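You operate a simulated robot arm through the tools that you are given. There is no shell and no other tool. Be economical: measure what you need, move in short steps, check, and stop when the job is done.

The job below is to be done with a simulated two-armed robot. You get a single attempt, and the scene is never put back.

Task
Put the 22 brass nozzle tip from the wooden packing table on the brown cardboard pad there and the 24 brass nozzle tip on the black wheel there. Fetch the black wheel block and set it on top of the brown card block. Stack the 20 MM clipboard from the shelf under the high cabinet on top of the 16 MM clipboard. Put the rubber pad from the shelf under the high cabinet on the plate of the closing jig. Put the insulating tape from the middle shelf of the butyl store rack on top of the black chain oil tin. Open the shims carton lid. Do these in any order. Set down upright: black wheel block.

The check looks at the end state, three seconds after you hand in, the way a careful person would. Anything else that was tipped, shoved, dropped, spilled or broken makes it a failure. A push-on lid holds only when it is set on centred and level and pressed home; a screw cap is set on level and turned clockwise until tight.

Robot
Two 7-joint arms with fingered hands on one trunk, on a base that drives. Base frame: it is fixed to the floor where the robot stands at the start and does not move with it; the origin is under the middle of the robot, x ahead of it, y to its left, z up; the surface under the hand at the start is at about z = 0.8. Lengths are in m, angles in degrees, forces in N, time in s.
The left shoulder is at the start at [0.07, 0.166, 1.068], the right one opposite. With the tool pointing down near the work surface each hand reaches from about 0.46 to 0.96 m from the robot's upright axis, wherever it stands, measured 20 degrees to its own side. Places, roughly: black wheel (5x5x2 cm) [0.5, 0.3, 0.8]; black wheel block (6x5x7 cm) [0.7, -0.9, 0.8]; brass nozzle tip [0.5, 0, 0.75]; card block (8x8x5 cm) [0.6, -0.5, 0.8]; cardboard pad (6x9x2 cm) [0.6, 0.7, 0.8]; chain oil tin [1, -7.5, 1]; clipboard [-0.25, -6.5, 1]; insulating tape (7x7x2 cm) [1.1, -7.2, 1]; plate of the closing jig (33x24 cm) [1.32, -3.16, 0.84]; rubber pad (6x5x3 cm) [-0.1, -6.4, 1]; shims carton lid [1.4, 8.8, 0.3]. Payload 4.1 kg a hand.
Tool frame (each hand has its own): the origin (TCP) lies between the finger pads and is the grasp point; the fingertips stand 0.032 m ahead of it; z points along the fingers, y is the line along which they close. Largest opening 0.108 m; the body of the gripper starts 0.038 m behind the TCP. The gripper is a hand of 4 fingers: y runs from the thumb to the fingers, the wrist lies at [-0.016, -0.108, -0.186] in the tool frame.
Orientation is that of the tool frame in the base frame, as a unit quaternion [w, x, y, z]. With the fingers straight down and the wrist toward the robot, the tool's x, y and z point along [0, 1, 0], [1, 0, 0] and [0, 0, -1] of the base frame.

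Tools
- The arms move only by the tool servo_tool. It takes "left_rows", "right_rows" or both (then of equal length, played together; a hand with none holds still); each is a list of rows, each an object (a shift or turn left out is 0) with "xyz": the shift along the tool's x, y, z in units of 400 mm (1.0 is 400 mm), a list of three; "rot": the turn, a rotation vector about the tool's x, y, z in units of 60 degrees (1.0 is 60 degrees), a list of three. In form: [{"xyz": [x, y, z], "rot": [ax, ay, az]}, ...]. A call has 1 to 20 rows; each row is the pose to reach, as a shift and turn from the pose commanded when the call began, along the tool's axes at that moment. A call with a number of a shift or a turn outside -1 to 1 is refused whole. A row lasts 0.2 s, in which the tool goes at most 0.05 m and 8.6 degrees; a call with a longer step from one row to the next is refused whole. Where a pose cannot be reached the arm comes as near as it can. A force on the tool above 40 N (or 10 N above the force at the start of the call, whichever is more), or a blocked arm, ends the call early, and 0.2 s more pass. In this call time passes only in rows, and 0.2 s behind the last. The reply holds the time, the measured pose of the TCP, the force on the tool along the base axes, the opening and the grip force, in the units named above and with some noise, with the torque about the TCP (base axes, N m) and any sound that the robot's microphone picked up, and new pictures: "pictures" is both (left out), scene, wrist or none (wrist: the cameras of the hands that moved).
- Cameras (640 x 400 px; columns grow to the right, rows downward): "scene" is now at [0.1399, 0.0115, 1.3018]; the picture's right is [0.13, -0.99, -0.00], its down [-0.52, -0.07, -0.85] and it looks along [0.85, 0.11, -0.52] (base axes); focal length 214 px, centre (320, 200). "left" rides on the left gripper at [-0.064, -0.093, -0.131] in its tool frame; the picture's right is [-0.80, -0.28, 0.53], its down [0.55, -0.70, 0.45] and it looks along [0.25, 0.65, 0.72] (tool axes); focal length 247 px, centre (320, 200). "right" rides on the right gripper at [0.064, -0.093, -0.132] in its tool frame; the picture's right is [-0.80, 0.28, -0.53], its down [-0.55, -0.71, 0.45] and it looks along [-0.25, 0.65, 0.72] (tool axes); focal length 247 px, centre (320, 200).
- slide_trunk(by): slides the trunk up (or, below 0, down) by that many m; the arms and the scene camera ride with it, the base frame stays. It gives what a move gives, with no picture.
- steer(legs): drives the robot by 1 to 6 legs, each [ahead, left, turn to the left] in m, m and degrees, along the robot's own axes; the way and the turn of a leg run together, so that a leg with both is an arc; at most 1.5 m and 180 degrees a leg. The arms and the cameras ride along, it lands a little off, and it stops where it bumps. It gives what a move gives, and a new picture of the scene camera.
- move_fingers(index, middle, ring, thumb_bend, hand): sets how far each is bent, from 0 (flat) to 1 (curled in); at 0.3 the hand is open as for a grip, at 0.7 the pads meet at the TCP. One left out holds its place. A second passes; each finger stops where it meets its share of the squeeze, and holds until it gets a number again. It is the only way to open and close the hand. It gives what a move gives, with no picture; readings hold the bend of each and the force on the fingers (four entries, about 0 where the hand has none), thumb and palm.
- aim_head(pan, tilt): turns the head with the scene camera to pan (to the left, within 86 degrees either way) and tilt (down, from -29 to 69), counted from straight ahead of the robot. It gives what a move gives, and a new picture of the scene camera.
- pixel_to_xyz(camera, pixels): for up to 12 pixels [column, row] of the newest picture of that camera ("zoom" is the newest enlarged one), the place [x, y, z] in the base frame of the surface seen there, good to about 0.002 m. No time passes.
- close_up(camera, box): a new picture of the part [left, top, right, bottom] of that camera's present view, enlarged. No time passes.
- job_done(): hands the job in; it is judged then, once.

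Keep the steps short. Do not move on a guess: measure, check each grasp and each placing, and mend mistakes. In all there are 131 turns and 260 pictures (those below and enlarged ones count). Leave the grippers open and the arms clear of the work at the hand-in unless told otherwise, and finish with a single line.

The tools are called as name(argument=value, ...) on one line, values as JSON. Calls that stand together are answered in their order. servo_tool: Moves the arms, as the interface text tells. Its arguments: {"type":"object","properties":{"left_rows":{"type":"array","items":{"type":"object","properties":{"xyz":{"type":"array","items":{"type":"number"}},"rot":{"type":"array","items":{"type":"number"}}}}},"right_rows":{"type":"array","items":{"type":"object","properties":{"xyz":{"type":"array","items":{"type":"number"}},"rot":{"type":"array","items":{"type":"number"}}}}},"pictures":{"type":"string","enum":["both","scene","wrist","none"]}},"required":[]} The other tools are called the same way: slide_trunk (by) slides the trunk up or down; move_fingers (index, middle, ring, thumb_bend, hand) moves the fingers one by one; steer (legs) drives the base; aim_head (pan, tilt) turns the head that bears the scene camera; pixel_to_xyz (camera, pixels) gives the place of the surface under pixels of a picture; close_up (camera, box) takes an enlarged picture of a part of a camera's view; job_done () hands the job in.

At the start:

```text
t: 0.0
left_position: [0.5659, 0.1039, 1.1283]
left_tool_rot: [0.0, 0.706, 0.708, -0.001]
left_wrist_force: [0.4, -0.6, 0.2]
left_moment: [-0.04, 0.01, 0.0]
left_finger_gap: 0.1077
left_gripper_force: 0.1
left_shape: jaw
left_bend: [0.3, 0.3, 0.3, 0.3]
left_finger forces: [0.1, 0.0, 0.0, 0.0, 0.1, 0.1]
right_position: [0.541, -0.2587, 1.1217]
right_tool_rot: [0.0, 0.707, 0.707, 0.0]
right_wrist_force: [0.8, 1.4, 0.1]
right_moment: [-0.01, -0.01, 0.01]
right_finger_gap: 0.1076
right_gripper_force: 0.0
right_shape: jaw
right_bend: [0.3, 0.3, 0.3, 0.3]
right_finger forces: [0.0, 0.0, 0.0, 0.0, 0.1, 0.0]
trunk travel left (down, up): [-0.575, 0.365]
robot x, y, heading: [-0.0019, 0.0018, 0.3]
head pan, tilt: [7.5, 31.5]
```

scene: 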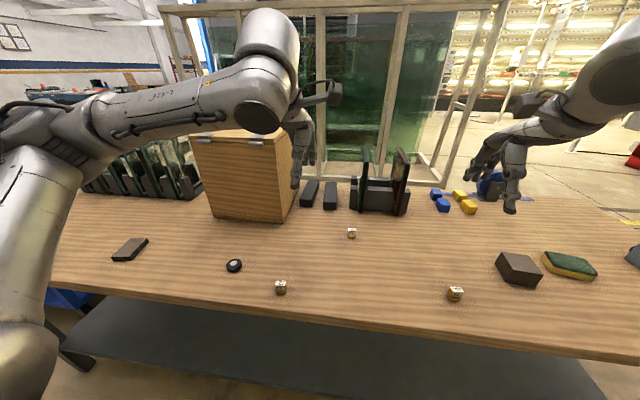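
right: 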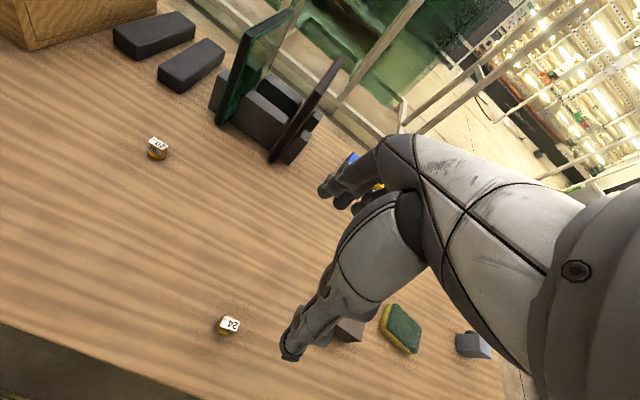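
left: 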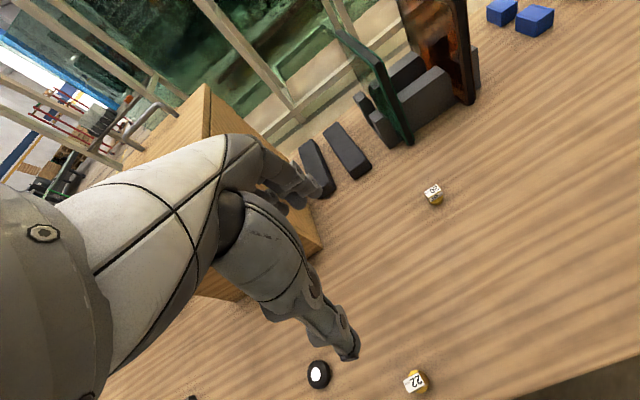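

I see three tips (pixels 280,287; 455,293; 351,232), the wheel at 233,265, the pad at 130,250, and the card block at 519,268. I'll enlarge and measure them.

close_up(camera="scene", box=[90, 210, 370, 385])

pixel_to_xyz(camera="scene", pixels=[[280, 283], [280, 290], [455, 289], [455, 297], [351, 229], [233, 265], [130, 248], [519, 262], [630, 255], [300, 310], [145, 242], [118, 255]])

aim_head(pan=-40, tilt=35)

```text
2.29 times, centred on (230, 298) of scene
```

zoom: 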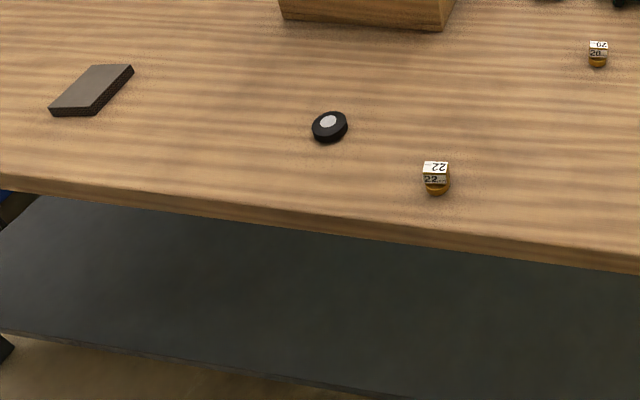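

```text
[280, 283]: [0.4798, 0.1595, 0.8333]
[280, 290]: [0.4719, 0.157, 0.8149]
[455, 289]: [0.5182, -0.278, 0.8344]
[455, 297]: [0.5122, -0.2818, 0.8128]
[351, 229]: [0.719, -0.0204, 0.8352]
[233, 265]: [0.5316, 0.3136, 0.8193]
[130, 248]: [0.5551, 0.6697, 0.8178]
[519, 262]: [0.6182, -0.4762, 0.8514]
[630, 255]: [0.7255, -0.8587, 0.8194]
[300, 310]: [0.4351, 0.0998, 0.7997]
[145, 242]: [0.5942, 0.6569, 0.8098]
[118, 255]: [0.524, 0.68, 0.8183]
```

```text
t: 1.1
left_position: [0.5656, 0.1039, 1.1293]
left_tool_rot: [0.0, 0.706, 0.708, 0.0]
left_wrist_force: [0.0, -0.3, 0.5]
left_moment: [0.02, -0.01, 0.02]
left_finger_gap: 0.1075
left_gripper_force: 0.0
left_shape: jaw
left_bend: [0.3, 0.3, 0.3, 0.3]
left_finger forces: [0.0, 0.0, 0.0, 0.1, 0.1, 0.1]
right_position: [0.5411, -0.2593, 1.1226]
right_tool_rot: [0.0, 0.706, 0.708, 0.001]
right_wrist_force: [0.5, 0.2, -0.4]
right_moment: [-0.01, 0.02, -0.02]
right_finger_gap: 0.1076
right_gripper_force: 0.0
right_shape: jaw
right_bend: [0.3, 0.3, 0.3, 0.3]
right_finger forces: [0.0, 0.0, 0.0, 0.0, 0.0, 0.0]
trunk travel left (down, up): [-0.575, 0.365]
robot x, y, heading: [0.0002, -0.0007, 0.3]
head pan, tilt: [-40.0, 35.0]
```

scene: 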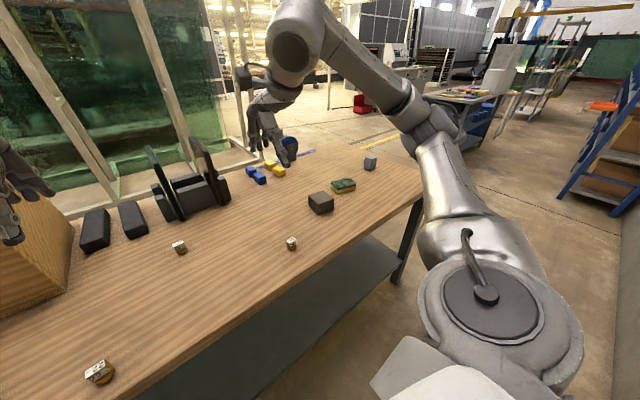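

The block at 370,162 is probably the wheel block, so I'll zoom in there and measure.

close_up(camera="scene", box=[230, 120, 430, 245])

pixel_to_xyz(camera="scene", pixels=[[370, 158], [370, 166], [365, 157], [375, 158], [364, 167], [320, 197], [310, 202], [332, 197], [318, 191], [320, 214], [343, 184], [374, 168]])

```text
3.20 times, centred on (330, 182) of scene
```

zoom: 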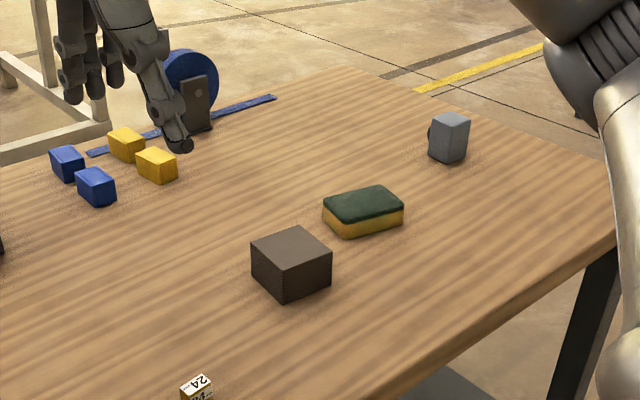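

```text
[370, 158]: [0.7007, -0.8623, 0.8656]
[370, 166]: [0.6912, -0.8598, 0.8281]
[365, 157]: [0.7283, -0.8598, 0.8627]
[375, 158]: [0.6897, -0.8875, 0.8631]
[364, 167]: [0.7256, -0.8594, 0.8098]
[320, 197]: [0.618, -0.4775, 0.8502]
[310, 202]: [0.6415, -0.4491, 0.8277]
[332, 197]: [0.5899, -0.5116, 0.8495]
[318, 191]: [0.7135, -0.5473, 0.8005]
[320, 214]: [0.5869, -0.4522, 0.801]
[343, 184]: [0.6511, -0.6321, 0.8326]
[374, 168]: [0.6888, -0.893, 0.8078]
```

The grey block with a black wheel on its side at about (0.70,-0.87) is the wheel block. I'll bring both hands above the 22 tip (left) and the 24 tip (right) for a closer look.

servo_tool(left_rows=[{"xyz": [0.027, -0.045, 0.1]}, {"xyz": [0.054, -0.09, 0.2]}, {"xyz": [0.081, -0.135, 0.3]}, {"xyz": [0.108, -0.18, 0.4]}, {"xyz": [0.135, -0.215, 0.5]}], right_rows=[{"xyz": [-0.01, -0.013, 0.095]}, {"xyz": [-0.02, -0.026, 0.19]}, {"xyz": [-0.03, -0.039, 0.285]}, {"xyz": [-0.04, -0.052, 0.38]}, {"xyz": [-0.0525, -0.06, 0.475]}], pictures="wrist")

aim_head(pan=0, tilt=50)

```text
t: 2.4
left_position: [0.5195, 0.155, 0.9228]
left_tool_rot: [0.0, 0.706, 0.708, -0.001]
left_wrist_force: [0.7, 0.0, 0.2]
left_moment: [0.01, 0.04, 0.02]
left_finger_gap: 0.1078
left_gripper_force: 0.0
left_shape: jaw
left_bend: [0.3, 0.3, 0.3, 0.3]
left_finger forces: [0.1, 0.0, 0.0, 0.0, 0.0, 0.0]
left hand out of reach, approached as far as the arm can: row 4, 5
right_position: [0.517, -0.2809, 0.9308]
right_tool_rot: [0.0, 0.707, 0.708, 0.0]
right_wrist_force: [-0.2, -0.2, -0.8]
right_moment: [-0.01, 0.01, -0.03]
right_finger_gap: 0.1076
right_gripper_force: 0.0
right_shape: jaw
right_bend: [0.3, 0.3, 0.3, 0.3]
right_finger forces: [0.0, 0.0, 0.0, 0.1, 0.0, 0.1]
trunk travel left (down, up): [-0.575, 0.365]
robot x, y, heading: [0.0013, -0.0046, 0.0]
head pan, tilt: [-40.0, 35.0]
```

right: 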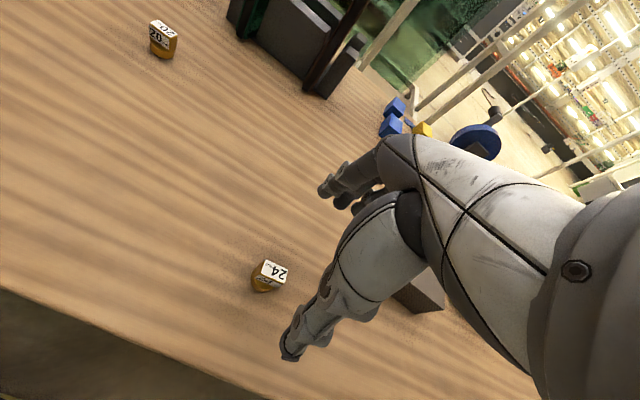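
left: 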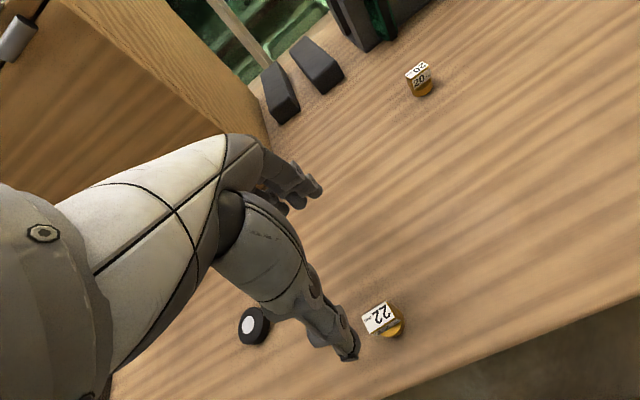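

```text
t: 3.4
left_position: [0.5198, 0.1536, 0.9241]
left_tool_rot: [0.0, 0.707, 0.707, -0.001]
left_wrist_force: [0.3, 0.5, 0.1]
left_moment: [0.02, -0.04, 0.03]
left_finger_gap: 0.1076
left_gripper_force: 0.0
left_shape: jaw
left_bend: [0.3, 0.3, 0.3, 0.3]
left_finger forces: [0.0, 0.0, 0.0, 0.1, 0.0, 0.1]
right_position: [0.5169, -0.2824, 0.9328]
right_tool_rot: [0.0, 0.707, 0.707, 0.0]
right_wrist_force: [-0.1, 0.0, -0.8]
right_moment: [-0.02, 0.01, -0.01]
right_finger_gap: 0.1076
right_gripper_force: 0.1
right_shape: jaw
right_bend: [0.3, 0.3, 0.3, 0.3]
right_finger forces: [0.1, 0.0, 0.0, 0.0, 0.1, 0.0]
trunk travel left (down, up): [-0.575, 0.365]
robot x, y, heading: [0.0004, 0.0002, 0.0]
head pan, tilt: [0.0, 50.0]
```

scene: 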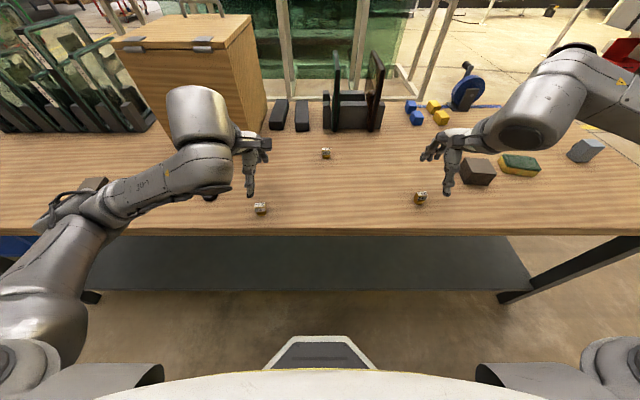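

The left hand is too close in to reach, so I'll back the base up 0.09 m and then measure both tips from the wrist cameras.

steer(legs=[[-0.09, 0, 0]])

close_up(camera="left", box=[240, 180, 560, 380])

close_up(camera="right", box=[160, 180, 480, 380])

```text
t: 4.5
left_position: [0.4294, 0.1535, 0.9254]
left_tool_rot: [0.001, 0.708, 0.706, 0.0]
left_wrist_force: [-0.2, 0.3, -0.5]
left_moment: [0.0, -0.05, 0.01]
left_finger_gap: 0.1078
left_gripper_force: 0.0
left_shape: jaw
left_bend: [0.3, 0.3, 0.3, 0.3]
left_finger forces: [0.1, 0.0, 0.0, 0.0, 0.0, 0.0]
right_position: [0.4234, -0.2836, 0.9323]
right_tool_rot: [-0.001, 0.708, 0.707, 0.0]
right_wrist_force: [0.0, -0.9, 0.8]
right_moment: [-0.01, -0.01, 0.01]
right_finger_gap: 0.1076
right_gripper_force: 0.1
right_shape: jaw
right_bend: [0.3, 0.3, 0.3, 0.3]
right_finger forces: [0.1, 0.0, 0.1, 0.0, 0.0, 0.1]
trunk travel left (down, up): [-0.575, 0.365]
robot x, y, heading: [-0.0919, -0.0015, -0.2]
head pan, tilt: [0.0, 50.0]
```

scene: 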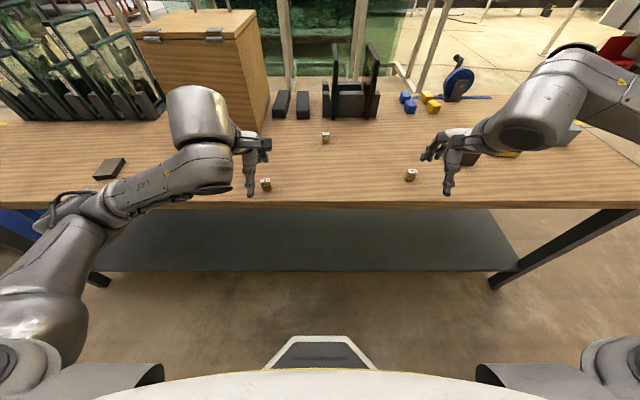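

```text
2.00 times, centred on (400, 280) of left
```

zoom: 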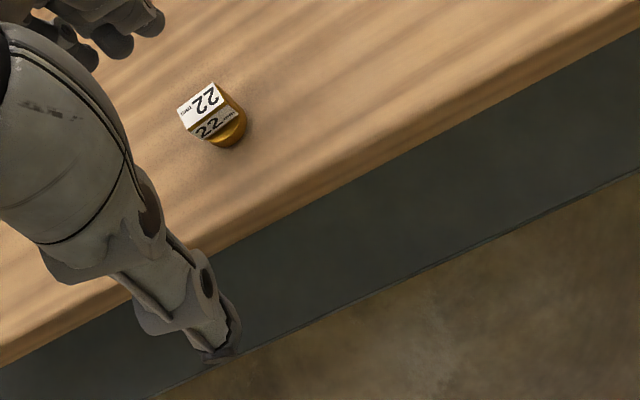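

```text
2.00 times, centred on (320, 280) of right
```

zoom: 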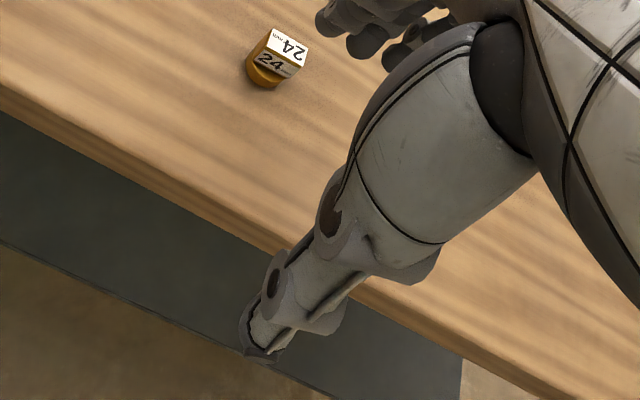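

Measuring the tip surfaces.

pixel_to_xyz(camera="left", pixels=[[330, 234], [344, 222], [350, 231], [336, 247], [357, 238], [352, 252]])

pixel_to_xyz(camera="zoom", pixels=[[275, 32], [306, 44], [298, 64], [265, 50], [250, 70], [270, 85]])

```text
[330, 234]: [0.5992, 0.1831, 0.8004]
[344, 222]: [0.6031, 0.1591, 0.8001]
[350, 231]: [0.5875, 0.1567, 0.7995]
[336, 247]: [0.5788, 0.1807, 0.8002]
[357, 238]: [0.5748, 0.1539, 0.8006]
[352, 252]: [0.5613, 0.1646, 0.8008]
```

```text
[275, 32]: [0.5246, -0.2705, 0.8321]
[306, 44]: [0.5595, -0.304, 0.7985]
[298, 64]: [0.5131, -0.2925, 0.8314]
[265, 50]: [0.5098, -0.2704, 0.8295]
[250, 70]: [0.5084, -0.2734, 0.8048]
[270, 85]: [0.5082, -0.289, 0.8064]
```

close_up(camera="left", box=[280, 180, 440, 280])

pixel_to_xyz(camera="zoom", pixels=[[202, 217], [256, 170], [282, 207], [230, 255], [318, 225], [300, 285], [240, 212]])

```text
4.00 times, centred on (360, 230) of left
```

zoom: 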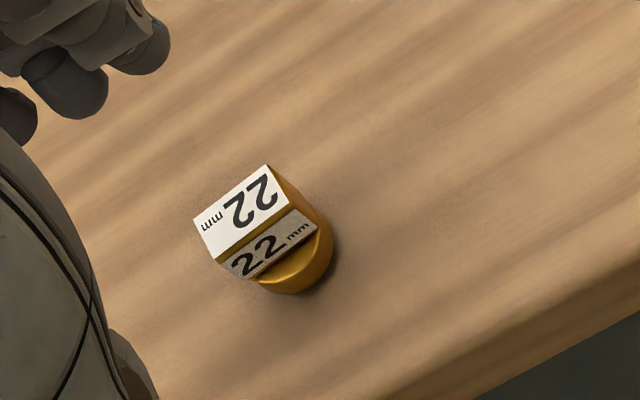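

```text
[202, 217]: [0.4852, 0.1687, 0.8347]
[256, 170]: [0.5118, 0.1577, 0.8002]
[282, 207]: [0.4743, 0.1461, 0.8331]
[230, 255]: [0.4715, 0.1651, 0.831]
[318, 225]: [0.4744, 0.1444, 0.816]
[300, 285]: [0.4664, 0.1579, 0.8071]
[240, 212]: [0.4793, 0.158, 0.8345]
```

Tip 22 is centred near (0.479,0.157) and tip 24 near (0.519,-0.2815), both with tops at about 0.834. I'll move over them, then descend to TCP z of about 0.838.

servo_tool(left_rows=[{"xyz": [0.004, 0.062, 0]}, {"xyz": [0.009, 0.124, 0]}, {"xyz": [0.009, 0.124, 0.07]}, {"xyz": [0.009, 0.124, 0.14]}, {"xyz": [0.009, 0.124, 0.19]}, {"xyz": [0.009, 0.124, 0.2185]}, {"xyz": [0.009, 0.124, 0.2185]}], right_rows=[{"xyz": [0, 0.12, 0]}, {"xyz": [0.005, 0.239, 0]}, {"xyz": [0.005, 0.239, 0.08]}, {"xyz": [0.005, 0.239, 0.15]}, {"xyz": [0.005, 0.239, 0.2]}, {"xyz": [0.005, 0.239, 0.236]}, {"xyz": [0.005, 0.239, 0.236]}], pictures="wrist")

```text
t: 6.1
left_position: [0.4806, 0.155, 0.836]
left_tool_rot: [0.0, 0.707, 0.708, -0.002]
left_wrist_force: [0.2, 0.3, 0.7]
left_moment: [-0.02, 0.0, -0.02]
left_finger_gap: 0.1078
left_gripper_force: 0.1
left_shape: jaw
left_bend: [0.3, 0.3, 0.3, 0.3]
left_finger forces: [0.1, 0.0, 0.0, 0.0, 0.0, 0.0]
right_position: [0.5201, -0.2819, 0.8367]
right_tool_rot: [0.0, 0.708, 0.707, 0.0]
right_wrist_force: [-0.5, -0.7, -0.2]
right_moment: [-0.02, 0.01, 0.01]
right_finger_gap: 0.108
right_gripper_force: 0.0
right_shape: jaw
right_bend: [0.3, 0.3, 0.3, 0.3]
right_finger forces: [0.1, 0.0, 0.0, 0.1, 0.1, 0.1]
trunk travel left (down, up): [-0.575, 0.365]
robot x, y, heading: [-0.0926, 0.0012, 0.0]
head pan, tilt: [0.0, 50.0]
```

right: 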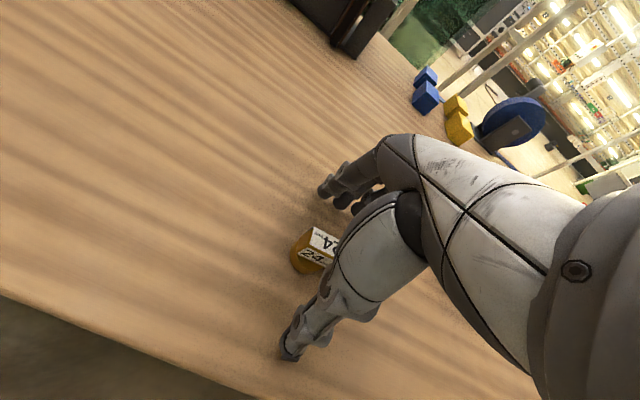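
left: 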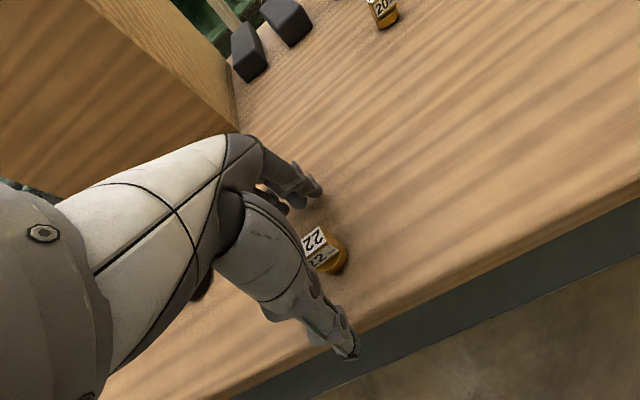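

Both tips sit between thumb and fingers, so I'll close both hands.

move_fingers(hand="left", index=0.7, middle=0.7, ring=0.7, thumb_bend=0.7)

move_fingers(hand="right", index=0.7, middle=0.7, ring=0.7, thumb_bend=0.7)

servo_tool(left_rows=[{"xyz": [0, 0, -0.05]}, {"xyz": [0, 0, -0.13]}, {"xyz": [0, 0, -0.25]}], right_rows=[{"xyz": [0, 0, -0.05]}, {"xyz": [0, 0, -0.13]}, {"xyz": [0, 0, -0.25]}], pictures="wrist")

```text
t: 7.1
left_position: [0.4796, 0.1553, 0.8365]
left_tool_rot: [0.0, 0.708, 0.706, -0.001]
left_wrist_force: [0.8, 0.1, -0.4]
left_moment: [0.03, -0.02, 0.05]
left_finger_gap: 0.022
left_gripper_force: 8.9
left_shape: fingers
left_bend: [0.65, 0.65, 0.7, 0.62]
left_finger forces: [3.0, 5.7, 0.0, 0.0, 8.5, 0.0]
right_position: [0.5198, -0.2816, 0.836]
right_tool_rot: [0.0, 0.708, 0.706, 0.0]
right_wrist_force: [0.3, 0.5, 0.0]
right_moment: [0.0, 0.0, 0.01]
right_finger_gap: 0.1078
right_gripper_force: 0.0
right_shape: jaw
right_bend: [0.3, 0.3, 0.3, 0.3]
right_finger forces: [0.0, 0.0, 0.0, 0.0, 0.1, 0.1]
trunk travel left (down, up): [-0.575, 0.365]
robot x, y, heading: [-0.0918, 0.0014, -0.3]
head pan, tilt: [0.0, 50.0]
```

```text
t: 8.1
left_position: [0.4804, 0.1566, 0.8357]
left_tool_rot: [0.0, 0.707, 0.707, -0.001]
left_wrist_force: [-0.4, 0.2, -0.1]
left_moment: [0.02, 0.01, 0.0]
left_finger_gap: 0.0217
left_gripper_force: 9.0
left_shape: fingers
left_bend: [0.65, 0.65, 0.7, 0.62]
left_finger forces: [3.0, 5.7, 0.0, 0.0, 8.4, 0.0]
right_position: [0.5201, -0.2827, 0.837]
right_tool_rot: [0.0, 0.708, 0.707, 0.001]
right_wrist_force: [-0.1, -0.8, -0.9]
right_moment: [-0.03, 0.01, -0.02]
right_finger_gap: 0.0238
right_gripper_force: 8.0
right_shape: fingers
right_bend: [0.64, 0.66, 0.7, 0.62]
right_finger forces: [4.2, 4.2, 0.0, 0.2, 8.3, 0.0]
trunk travel left (down, up): [-0.575, 0.365]
robot x, y, heading: [-0.0881, -0.0011, 0.1]
head pan, tilt: [0.0, 50.0]
```

```text
t: 8.9
left_position: [0.4804, 0.1566, 0.9374]
left_tool_rot: [0.0, 0.707, 0.707, 0.0]
left_wrist_force: [-0.5, 1.2, -1.1]
left_moment: [-0.05, 0.0, -0.04]
left_finger_gap: 0.0219
left_gripper_force: 8.7
left_shape: fingers
left_bend: [0.65, 0.65, 0.7, 0.62]
left_finger forces: [3.2, 5.4, 0.0, 0.0, 8.4, 0.0]
right_position: [0.5194, -0.2808, 0.9386]
right_tool_rot: [0.0, 0.707, 0.707, 0.0]
right_wrist_force: [-0.5, 0.0, -1.4]
right_moment: [0.0, -0.02, 0.01]
right_finger_gap: 0.0236
right_gripper_force: 8.4
right_shape: fingers
right_bend: [0.64, 0.66, 0.7, 0.62]
right_finger forces: [4.2, 3.9, 0.0, 0.0, 8.2, 0.1]
trunk travel left (down, up): [-0.575, 0.365]
robot x, y, heading: [-0.0948, 0.0012, 0.0]
head pan, tilt: [0.0, 50.0]
```

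right: 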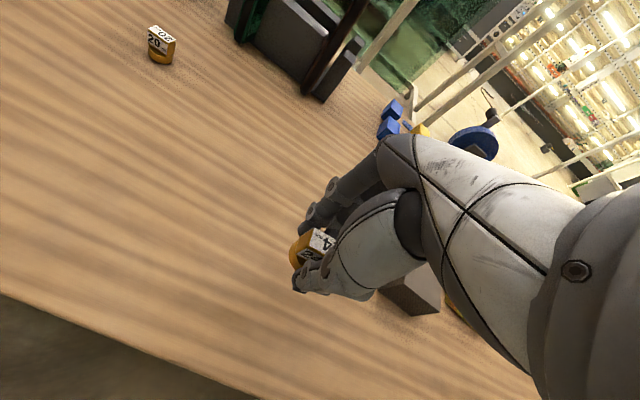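
left: 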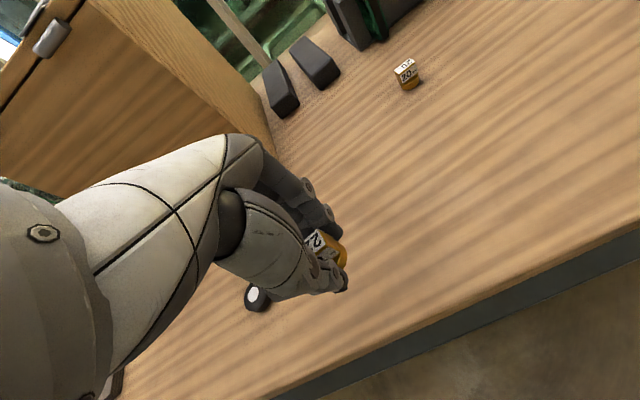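

Both tips are held. Before driving left I'll check that side.

aim_head(pan=60, tilt=40)

```text
t: 10.2
left_position: [0.4813, 0.1559, 0.9356]
left_tool_rot: [0.0, 0.708, 0.706, -0.001]
left_wrist_force: [-0.9, -0.1, -0.8]
left_moment: [0.0, 0.02, 0.03]
left_finger_gap: 0.0219
left_gripper_force: 8.1
left_shape: fingers
left_bend: [0.65, 0.65, 0.7, 0.62]
left_finger forces: [3.2, 5.4, 0.0, 0.0, 8.4, 0.0]
right_position: [0.5199, -0.2816, 0.9379]
right_tool_rot: [0.0, 0.708, 0.706, 0.0]
right_wrist_force: [0.2, 0.8, 0.3]
right_moment: [0.0, 0.0, -0.01]
right_finger_gap: 0.0239
right_gripper_force: 8.3
right_shape: fingers
right_bend: [0.64, 0.66, 0.7, 0.62]
right_finger forces: [4.2, 4.2, 0.1, 0.1, 8.1, 0.1]
trunk travel left (down, up): [-0.575, 0.365]
robot x, y, heading: [-0.0904, 0.0006, -0.1]
head pan, tilt: [60.0, 40.0]
```

scene: 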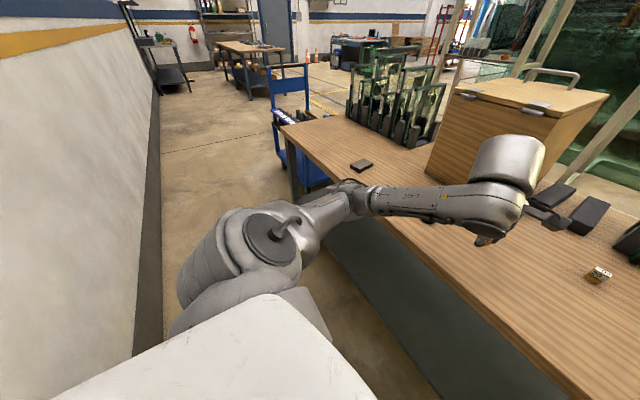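

The left side is clear. I'll drive left 0.55 m and look ahead.

steer(legs=[[0, 0.55, 0]])

aim_head(pan=0, tilt=50)

```text
t: 13.4
left_position: [0.4784, 0.7053, 0.9353]
left_tool_rot: [0.001, 0.704, 0.71, -0.001]
left_wrist_force: [0.8, -0.3, -1.4]
left_moment: [-0.01, 0.02, -0.02]
left_finger_gap: 0.0217
left_gripper_force: 8.2
left_shape: fingers
left_bend: [0.65, 0.65, 0.7, 0.62]
left_finger forces: [3.0, 5.4, 0.1, 0.0, 8.3, 0.0]
right_position: [0.5218, 0.2672, 0.9391]
right_tool_rot: [0.0, 0.706, 0.709, 0.001]
right_wrist_force: [0.9, 0.1, -0.6]
right_moment: [-0.04, 0.04, 0.0]
right_finger_gap: 0.0237
right_gripper_force: 8.0
right_shape: fingers
right_bend: [0.64, 0.66, 0.7, 0.62]
right_finger forces: [4.3, 4.1, 0.0, 0.0, 8.1, 0.0]
trunk travel left (down, up): [-0.575, 0.365]
robot x, y, heading: [-0.0924, 0.5467, 0.3]
head pan, tilt: [60.0, 40.0]
```

scene: 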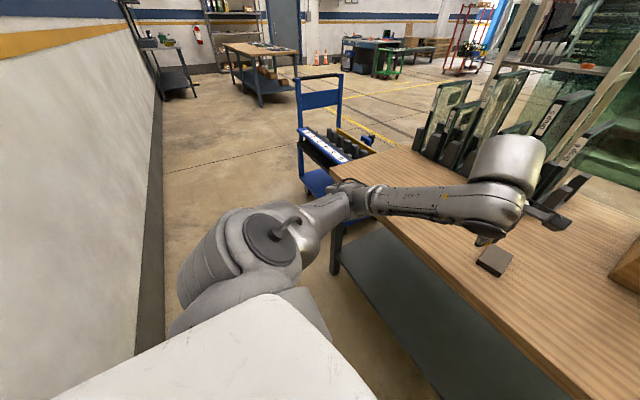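

```text
t: 14.7
left_position: [0.4794, 0.7038, 0.9371]
left_tool_rot: [0.001, 0.704, 0.71, -0.001]
left_wrist_force: [-0.2, 0.6, -0.3]
left_moment: [0.01, 0.02, -0.01]
left_finger_gap: 0.0221
left_gripper_force: 9.1
left_shape: fingers
left_bend: [0.65, 0.65, 0.7, 0.62]
left_finger forces: [3.2, 5.5, 0.1, 0.0, 8.4, 0.1]
right_position: [0.5209, 0.2667, 0.9377]
right_tool_rot: [0.0, 0.705, 0.709, 0.0]
right_wrist_force: [0.0, -0.5, -1.4]
right_moment: [-0.01, 0.0, 0.0]
right_finger_gap: 0.0236
right_gripper_force: 7.9
right_shape: fingers
right_bend: [0.64, 0.66, 0.7, 0.62]
right_finger forces: [4.3, 4.1, 0.0, 0.1, 8.0, 0.0]
trunk travel left (down, up): [-0.575, 0.365]
robot x, y, heading: [-0.0912, 0.541, 0.3]
head pan, tilt: [0.0, 50.0]
```

scene: 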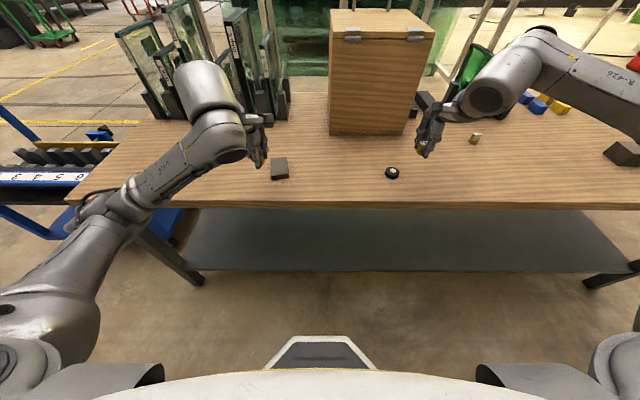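

close_up(camera="scene", box=[240, 120, 440, 245])

pixel_to_xyz(camera="scene", pixels=[[392, 172], [387, 173], [398, 173], [392, 168], [392, 177], [280, 166], [273, 159], [287, 159], [272, 177], [289, 176]])

```text
3.20 times, centred on (340, 182) of scene
```

zoom: 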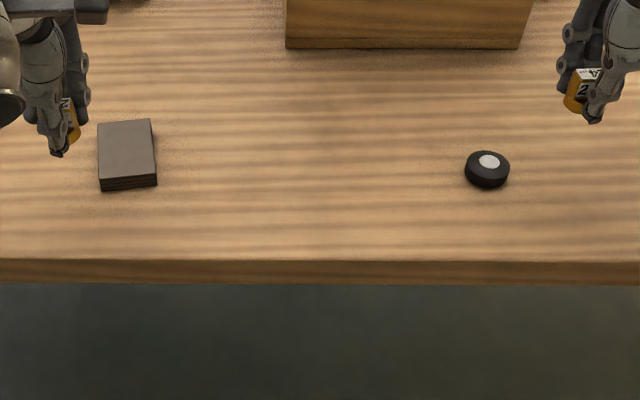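

```text
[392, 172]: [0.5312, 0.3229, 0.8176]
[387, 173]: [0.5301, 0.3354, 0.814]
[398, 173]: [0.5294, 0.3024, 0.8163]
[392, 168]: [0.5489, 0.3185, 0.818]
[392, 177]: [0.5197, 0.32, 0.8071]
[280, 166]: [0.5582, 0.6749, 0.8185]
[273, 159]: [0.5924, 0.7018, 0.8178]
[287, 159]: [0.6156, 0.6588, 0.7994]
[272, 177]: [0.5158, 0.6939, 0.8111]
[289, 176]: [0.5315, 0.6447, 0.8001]
```

pixel_to_xyz(camera="zoom", pixels=[[100, 125], [149, 121], [154, 173], [101, 179], [489, 161], [467, 166], [507, 164], [488, 153], [488, 174]])

close_up(camera="right", box=[240, 180, 400, 280])

close_up(camera="left", box=[240, 180, 400, 280])

```text
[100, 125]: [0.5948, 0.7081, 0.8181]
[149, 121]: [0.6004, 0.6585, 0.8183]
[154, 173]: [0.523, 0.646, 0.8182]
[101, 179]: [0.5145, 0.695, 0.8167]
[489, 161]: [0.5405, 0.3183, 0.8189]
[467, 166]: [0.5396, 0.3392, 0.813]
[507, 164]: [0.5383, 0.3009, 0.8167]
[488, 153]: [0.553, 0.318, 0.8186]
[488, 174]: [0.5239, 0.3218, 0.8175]
```

```text
4.00 times, centred on (320, 230) of right
```

zoom: 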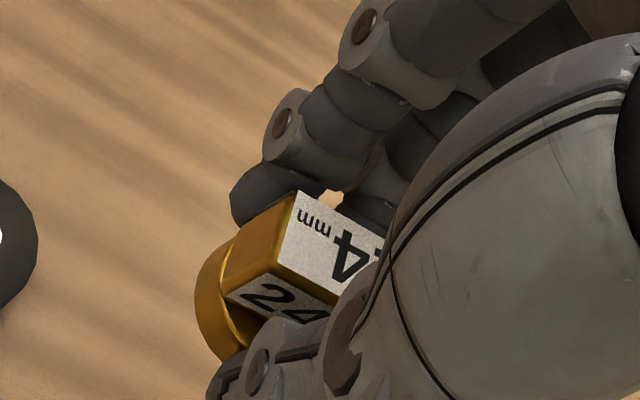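

```text
4.00 times, centred on (320, 230) of left
```

zoom: 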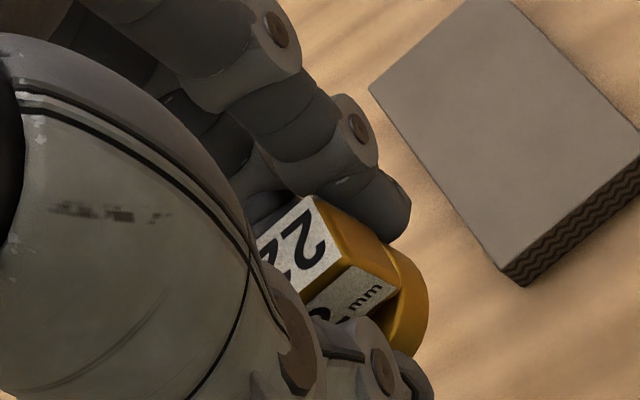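

Targets are pad centre (0.558,0.677) and wheel hub (0.539,0.319), both with tops at about 0.8185. I'll move over them and lower to 1 mm above contact.

servo_tool(left_rows=[{"xyz": [-0.035, 0.1, 0]}, {"xyz": [-0.069, 0.197, 0]}, {"xyz": [-0.069, 0.197, 0.06]}, {"xyz": [-0.069, 0.197, 0.12]}, {"xyz": [-0.069, 0.197, 0.17]}, {"xyz": [-0.069, 0.197, 0.19]}], right_rows=[{"xyz": [0.06, 0.022, 0]}, {"xyz": [0.132, 0.045, 0]}, {"xyz": [0.132, 0.045, 0.06]}, {"xyz": [0.132, 0.045, 0.12]}, {"xyz": [0.132, 0.045, 0.17]}, {"xyz": [0.132, 0.045, 0.19]}], pictures="both")

close_up(camera="scene", box=[240, 120, 440, 245])

```text
t: 16.1
left_position: [0.5585, 0.6755, 0.8603]
left_tool_rot: [-0.001, 0.705, 0.709, -0.001]
left_wrist_force: [0.8, -0.6, -0.9]
left_moment: [-0.02, 0.01, -0.05]
left_finger_gap: 0.0219
left_gripper_force: 8.3
left_shape: fingers
left_bend: [0.65, 0.65, 0.7, 0.62]
left_finger forces: [3.3, 5.3, 0.0, 0.0, 8.3, 0.0]
right_position: [0.5387, 0.319, 0.8621]
right_tool_rot: [-0.001, 0.705, 0.71, -0.001]
right_wrist_force: [0.2, -1.0, -0.4]
right_moment: [-0.01, -0.05, -0.02]
right_finger_gap: 0.024
right_gripper_force: 7.7
right_shape: fingers
right_bend: [0.64, 0.66, 0.7, 0.62]
right_finger forces: [4.3, 4.1, 0.1, 0.0, 8.1, 0.1]
trunk travel left (down, up): [-0.575, 0.365]
robot x, y, heading: [-0.0904, 0.5492, 0.5]
head pan, tilt: [0.0, 50.0]
```

scene: 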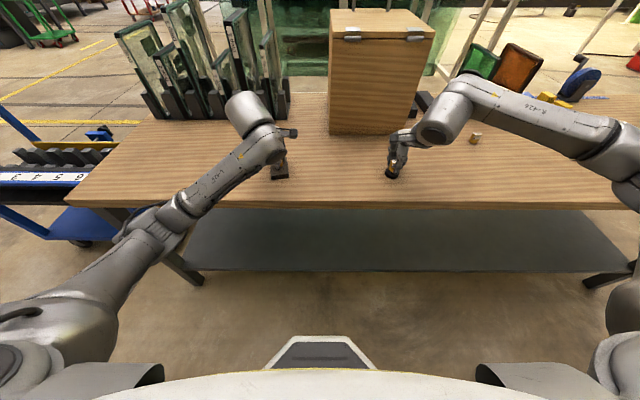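
right: 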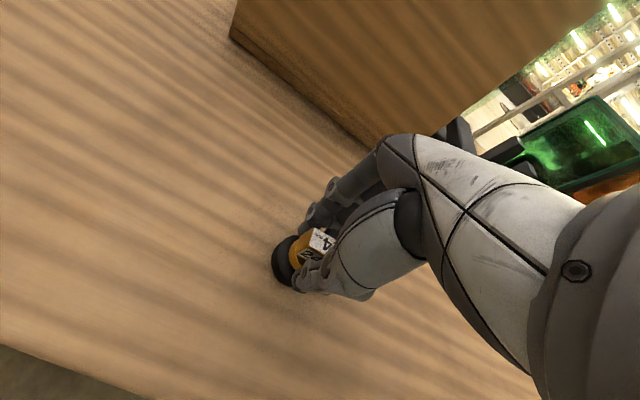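
left: 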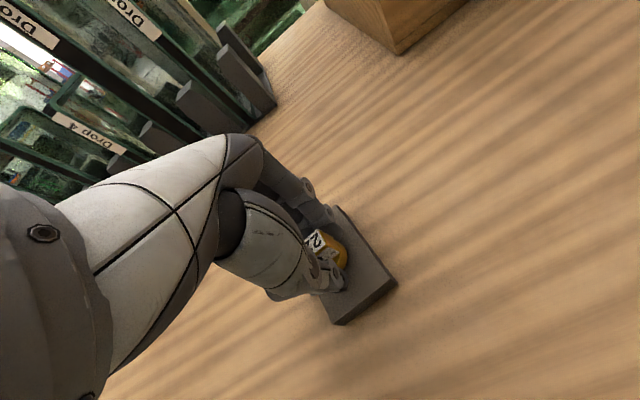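

```text
3.20 times, centred on (340, 182) of scene
```

zoom: 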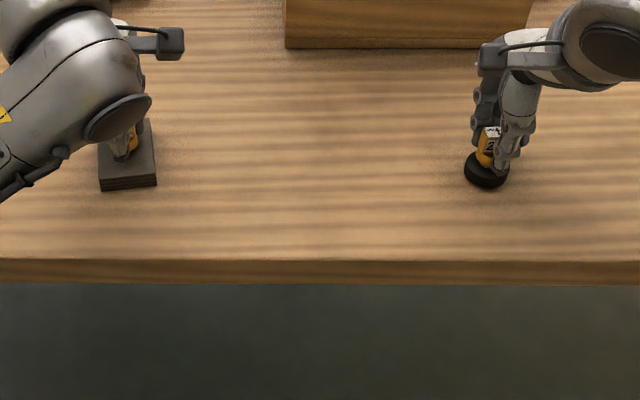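

Both are centred. I'll lower the last bit, 6 mm left and 7 mm right, and release.

servo_tool(left_rows=[{"xyz": [0, 0, 0.008]}, {"xyz": [0, 0, 0.014]}, {"xyz": [0, 0, 0.014]}], right_rows=[{"xyz": [0, 0, 0.009]}, {"xyz": [0, 0, 0.017]}, {"xyz": [0, 0, 0.017]}], pictures="none")

move_fingers(hand="left", index=0.45, middle=0.45, ring=0.45, thumb_bend=0.45)

move_fingers(hand="right", index=0.45, middle=0.45, ring=0.45, thumb_bend=0.45)

servo_tool(left_rows=[{"xyz": [0, 0, -0.05]}, {"xyz": [0, 0, -0.13]}, {"xyz": [0, 0, -0.25]}, {"xyz": [0, 0, -0.37]}], right_rows=[{"xyz": [0, 0, -0.05]}, {"xyz": [0, 0, -0.13]}, {"xyz": [0, 0, -0.25]}, {"xyz": [0, 0, -0.37]}], pictures="scene")

close_up(camera="scene", box=[240, 120, 440, 245])

close_up(camera="left", box=[160, 100, 480, 300])

```text
t: 16.9
left_position: [0.5578, 0.6768, 0.8557]
left_tool_rot: [-0.001, 0.705, 0.71, -0.001]
left_wrist_force: [-0.3, -0.4, -0.4]
left_moment: [0.0, -0.02, -0.02]
left_finger_gap: 0.0221
left_gripper_force: 8.4
left_shape: fingers
left_bend: [0.65, 0.65, 0.7, 0.62]
left_finger forces: [3.2, 5.4, 0.1, 0.0, 8.3, 0.1]
right_position: [0.5387, 0.319, 0.8549]
right_tool_rot: [-0.001, 0.705, 0.709, 0.0]
right_wrist_force: [0.5, -0.1, 2.0]
right_moment: [0.01, 0.02, -0.01]
right_finger_gap: 0.0237
right_gripper_force: 8.6
right_shape: fingers
right_bend: [0.64, 0.66, 0.7, 0.62]
right_finger forces: [4.3, 4.3, 0.0, 0.0, 8.2, 0.0]
trunk travel left (down, up): [-0.575, 0.365]
robot x, y, heading: [-0.0935, 0.5412, 0.0]
head pan, tilt: [0.0, 50.0]
```

```text
t: 17.9
left_position: [0.5565, 0.6762, 0.8554]
left_tool_rot: [-0.001, 0.705, 0.71, -0.001]
left_wrist_force: [-0.5, 0.1, -0.2]
left_moment: [0.0, -0.01, -0.03]
left_finger_gap: 0.0684
left_gripper_force: 0.1
left_shape: fingers
left_bend: [0.45, 0.45, 0.45, 0.45]
left_finger forces: [0.0, 0.1, 0.0, 0.0, 0.0, 0.0]
right_position: [0.539, 0.32, 0.8557]
right_tool_rot: [0.001, 0.705, 0.709, 0.0]
right_wrist_force: [0.7, 0.4, 2.4]
right_moment: [0.0, 0.01, 0.0]
right_finger_gap: 0.0239
right_gripper_force: 8.4
right_shape: fingers
right_bend: [0.64, 0.66, 0.7, 0.62]
right_finger forces: [4.6, 4.4, 0.0, 0.0, 8.1, 0.2]
trunk travel left (down, up): [-0.575, 0.365]
robot x, y, heading: [-0.0922, 0.5446, 0.4]
head pan, tilt: [0.0, 50.0]
```

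```text
t: 18.9
left_position: [0.5578, 0.6768, 0.855]
left_tool_rot: [-0.001, 0.705, 0.709, -0.001]
left_wrist_force: [-0.5, -0.1, 0.6]
left_moment: [0.0, -0.03, 0.01]
left_finger_gap: 0.0688
left_gripper_force: 0.3
left_shape: fingers
left_bend: [0.45, 0.45, 0.45, 0.45]
left_finger forces: [0.0, 0.4, 0.0, 0.1, 0.0, 0.0]
right_position: [0.5382, 0.3191, 0.8553]
right_tool_rot: [0.0, 0.706, 0.709, 0.0]
right_wrist_force: [-0.1, 0.7, 0.5]
right_moment: [-0.02, -0.01, -0.03]
right_finger_gap: 0.0684
right_gripper_force: 0.1
right_shape: fingers
right_bend: [0.45, 0.45, 0.45, 0.45]
right_finger forces: [0.0, 0.1, 0.1, 0.0, 0.0, 0.1]
trunk travel left (down, up): [-0.575, 0.365]
robot x, y, heading: [-0.0903, 0.5461, 0.1]
head pan, tilt: [0.0, 50.0]
```

```text
t: 19.9
left_position: [0.5548, 0.6771, 1.0046]
left_tool_rot: [0.0, 0.705, 0.709, -0.001]
left_wrist_force: [0.0, 1.3, -0.6]
left_moment: [0.01, 0.0, -0.05]
left_finger_gap: 0.0688
left_gripper_force: 0.0
left_shape: fingers
left_bend: [0.45, 0.45, 0.45, 0.45]
left_finger forces: [0.1, 0.0, 0.0, 0.0, 0.1, 0.1]
right_position: [0.5346, 0.319, 1.0058]
right_tool_rot: [0.0, 0.704, 0.71, 0.0]
right_wrist_force: [0.2, 1.0, 0.2]
right_moment: [0.01, 0.0, 0.0]
right_finger_gap: 0.0686
right_gripper_force: 0.1
right_shape: fingers
right_bend: [0.45, 0.45, 0.45, 0.45]
right_finger forces: [0.0, 0.1, 0.0, 0.0, 0.0, 0.0]
trunk travel left (down, up): [-0.575, 0.365]
robot x, y, heading: [-0.0932, 0.5441, 0.2]
head pan, tilt: [0.0, 50.0]
```

scene: 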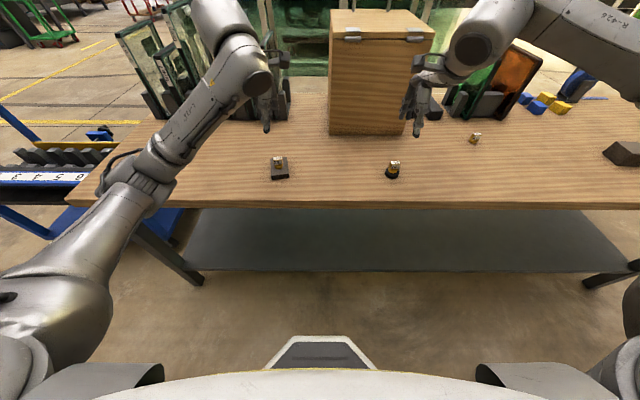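

```text
3.20 times, centred on (340, 182) of scene
```

zoom: 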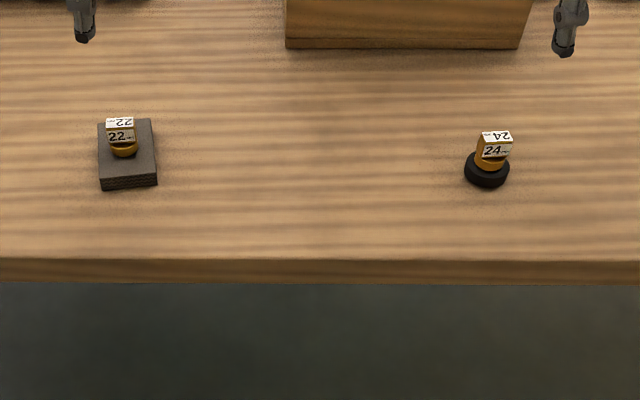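

```text
2.00 times, centred on (320, 200) of left
```

zoom: 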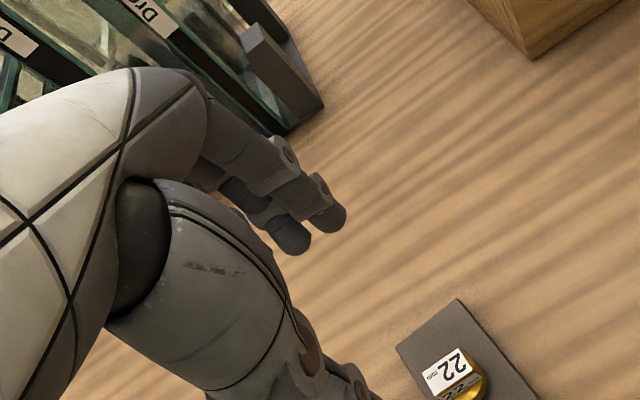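

Tips 22 and 24 stand on the pad and wheel. Now I'll drive right about 1.09 m to face the card and wheel blocks.

steer(legs=[[0, -0.55, 0], [0.04, -0.54, 0]])

aim_head(pan=-15, tilt=45)

close_up(camera="scene", box=[220, 80, 480, 243])

```text
t: 25.7
left_position: [0.597, -0.4088, 1.0024]
left_tool_rot: [0.0, 0.709, 0.705, -0.001]
left_wrist_force: [0.1, -1.0, 0.6]
left_moment: [0.02, -0.02, -0.02]
left_finger_gap: 0.0686
left_gripper_force: 0.1
left_shape: fingers
left_bend: [0.45, 0.45, 0.45, 0.45]
left_finger forces: [0.1, 0.0, 0.1, 0.0, 0.0, 0.0]
right_position: [0.5724, -0.7685, 1.0041]
right_tool_rot: [0.0, 0.709, 0.705, 0.0]
right_wrist_force: [0.5, -1.1, -0.5]
right_moment: [0.05, -0.03, 0.01]
right_finger_gap: 0.0688
right_gripper_force: 0.0
right_shape: fingers
right_bend: [0.45, 0.45, 0.45, 0.45]
right_finger forces: [0.0, 0.1, 0.1, 0.0, 0.0, 0.1]
trunk travel left (down, up): [-0.575, 0.365]
robot x, y, heading: [-0.0575, -0.537, -0.2]
head pan, tilt: [0.0, 50.0]
```

scene: 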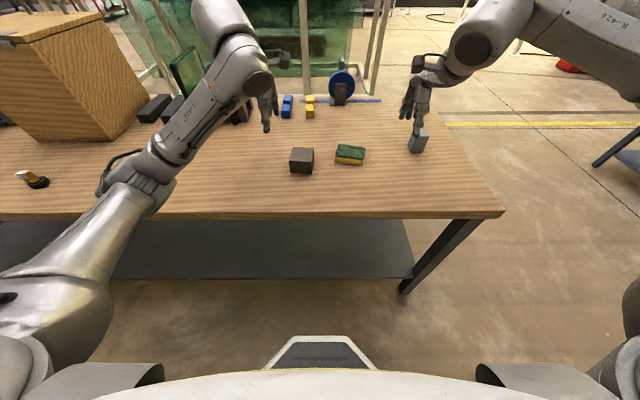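

```text
t: 26.5
left_position: [0.5965, -0.4087, 1.0029]
left_tool_rot: [0.0, 0.709, 0.706, -0.001]
left_wrist_force: [0.3, -1.1, 1.0]
left_moment: [-0.03, -0.01, 0.0]
left_finger_gap: 0.0686
left_gripper_force: 0.1
left_shape: fingers
left_bend: [0.45, 0.45, 0.45, 0.45]
left_finger forces: [0.1, 0.1, 0.1, 0.1, 0.1, 0.0]
right_position: [0.573, -0.7673, 1.0043]
right_tool_rot: [0.0, 0.709, 0.705, 0.001]
right_wrist_force: [0.4, -0.2, 0.0]
right_moment: [-0.01, -0.04, 0.02]
right_finger_gap: 0.0686
right_gripper_force: 0.0
right_shape: fingers
right_bend: [0.45, 0.45, 0.45, 0.45]
right_finger forces: [0.0, 0.0, 0.1, 0.0, 0.0, 0.1]
trunk travel left (down, up): [-0.575, 0.365]
robot x, y, heading: [-0.0497, -0.5366, -0.2]
head pan, tilt: [-15.0, 45.0]
```

scene: 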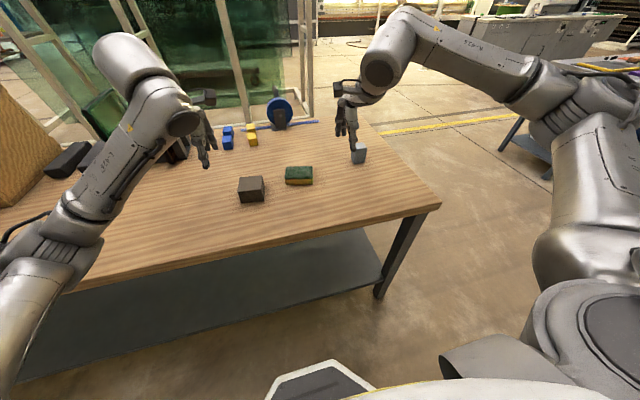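

```text
2.45 times, centred on (350, 162) of scene
```

zoom: 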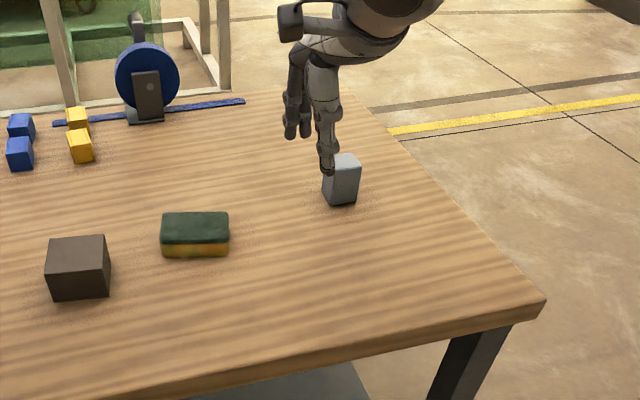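

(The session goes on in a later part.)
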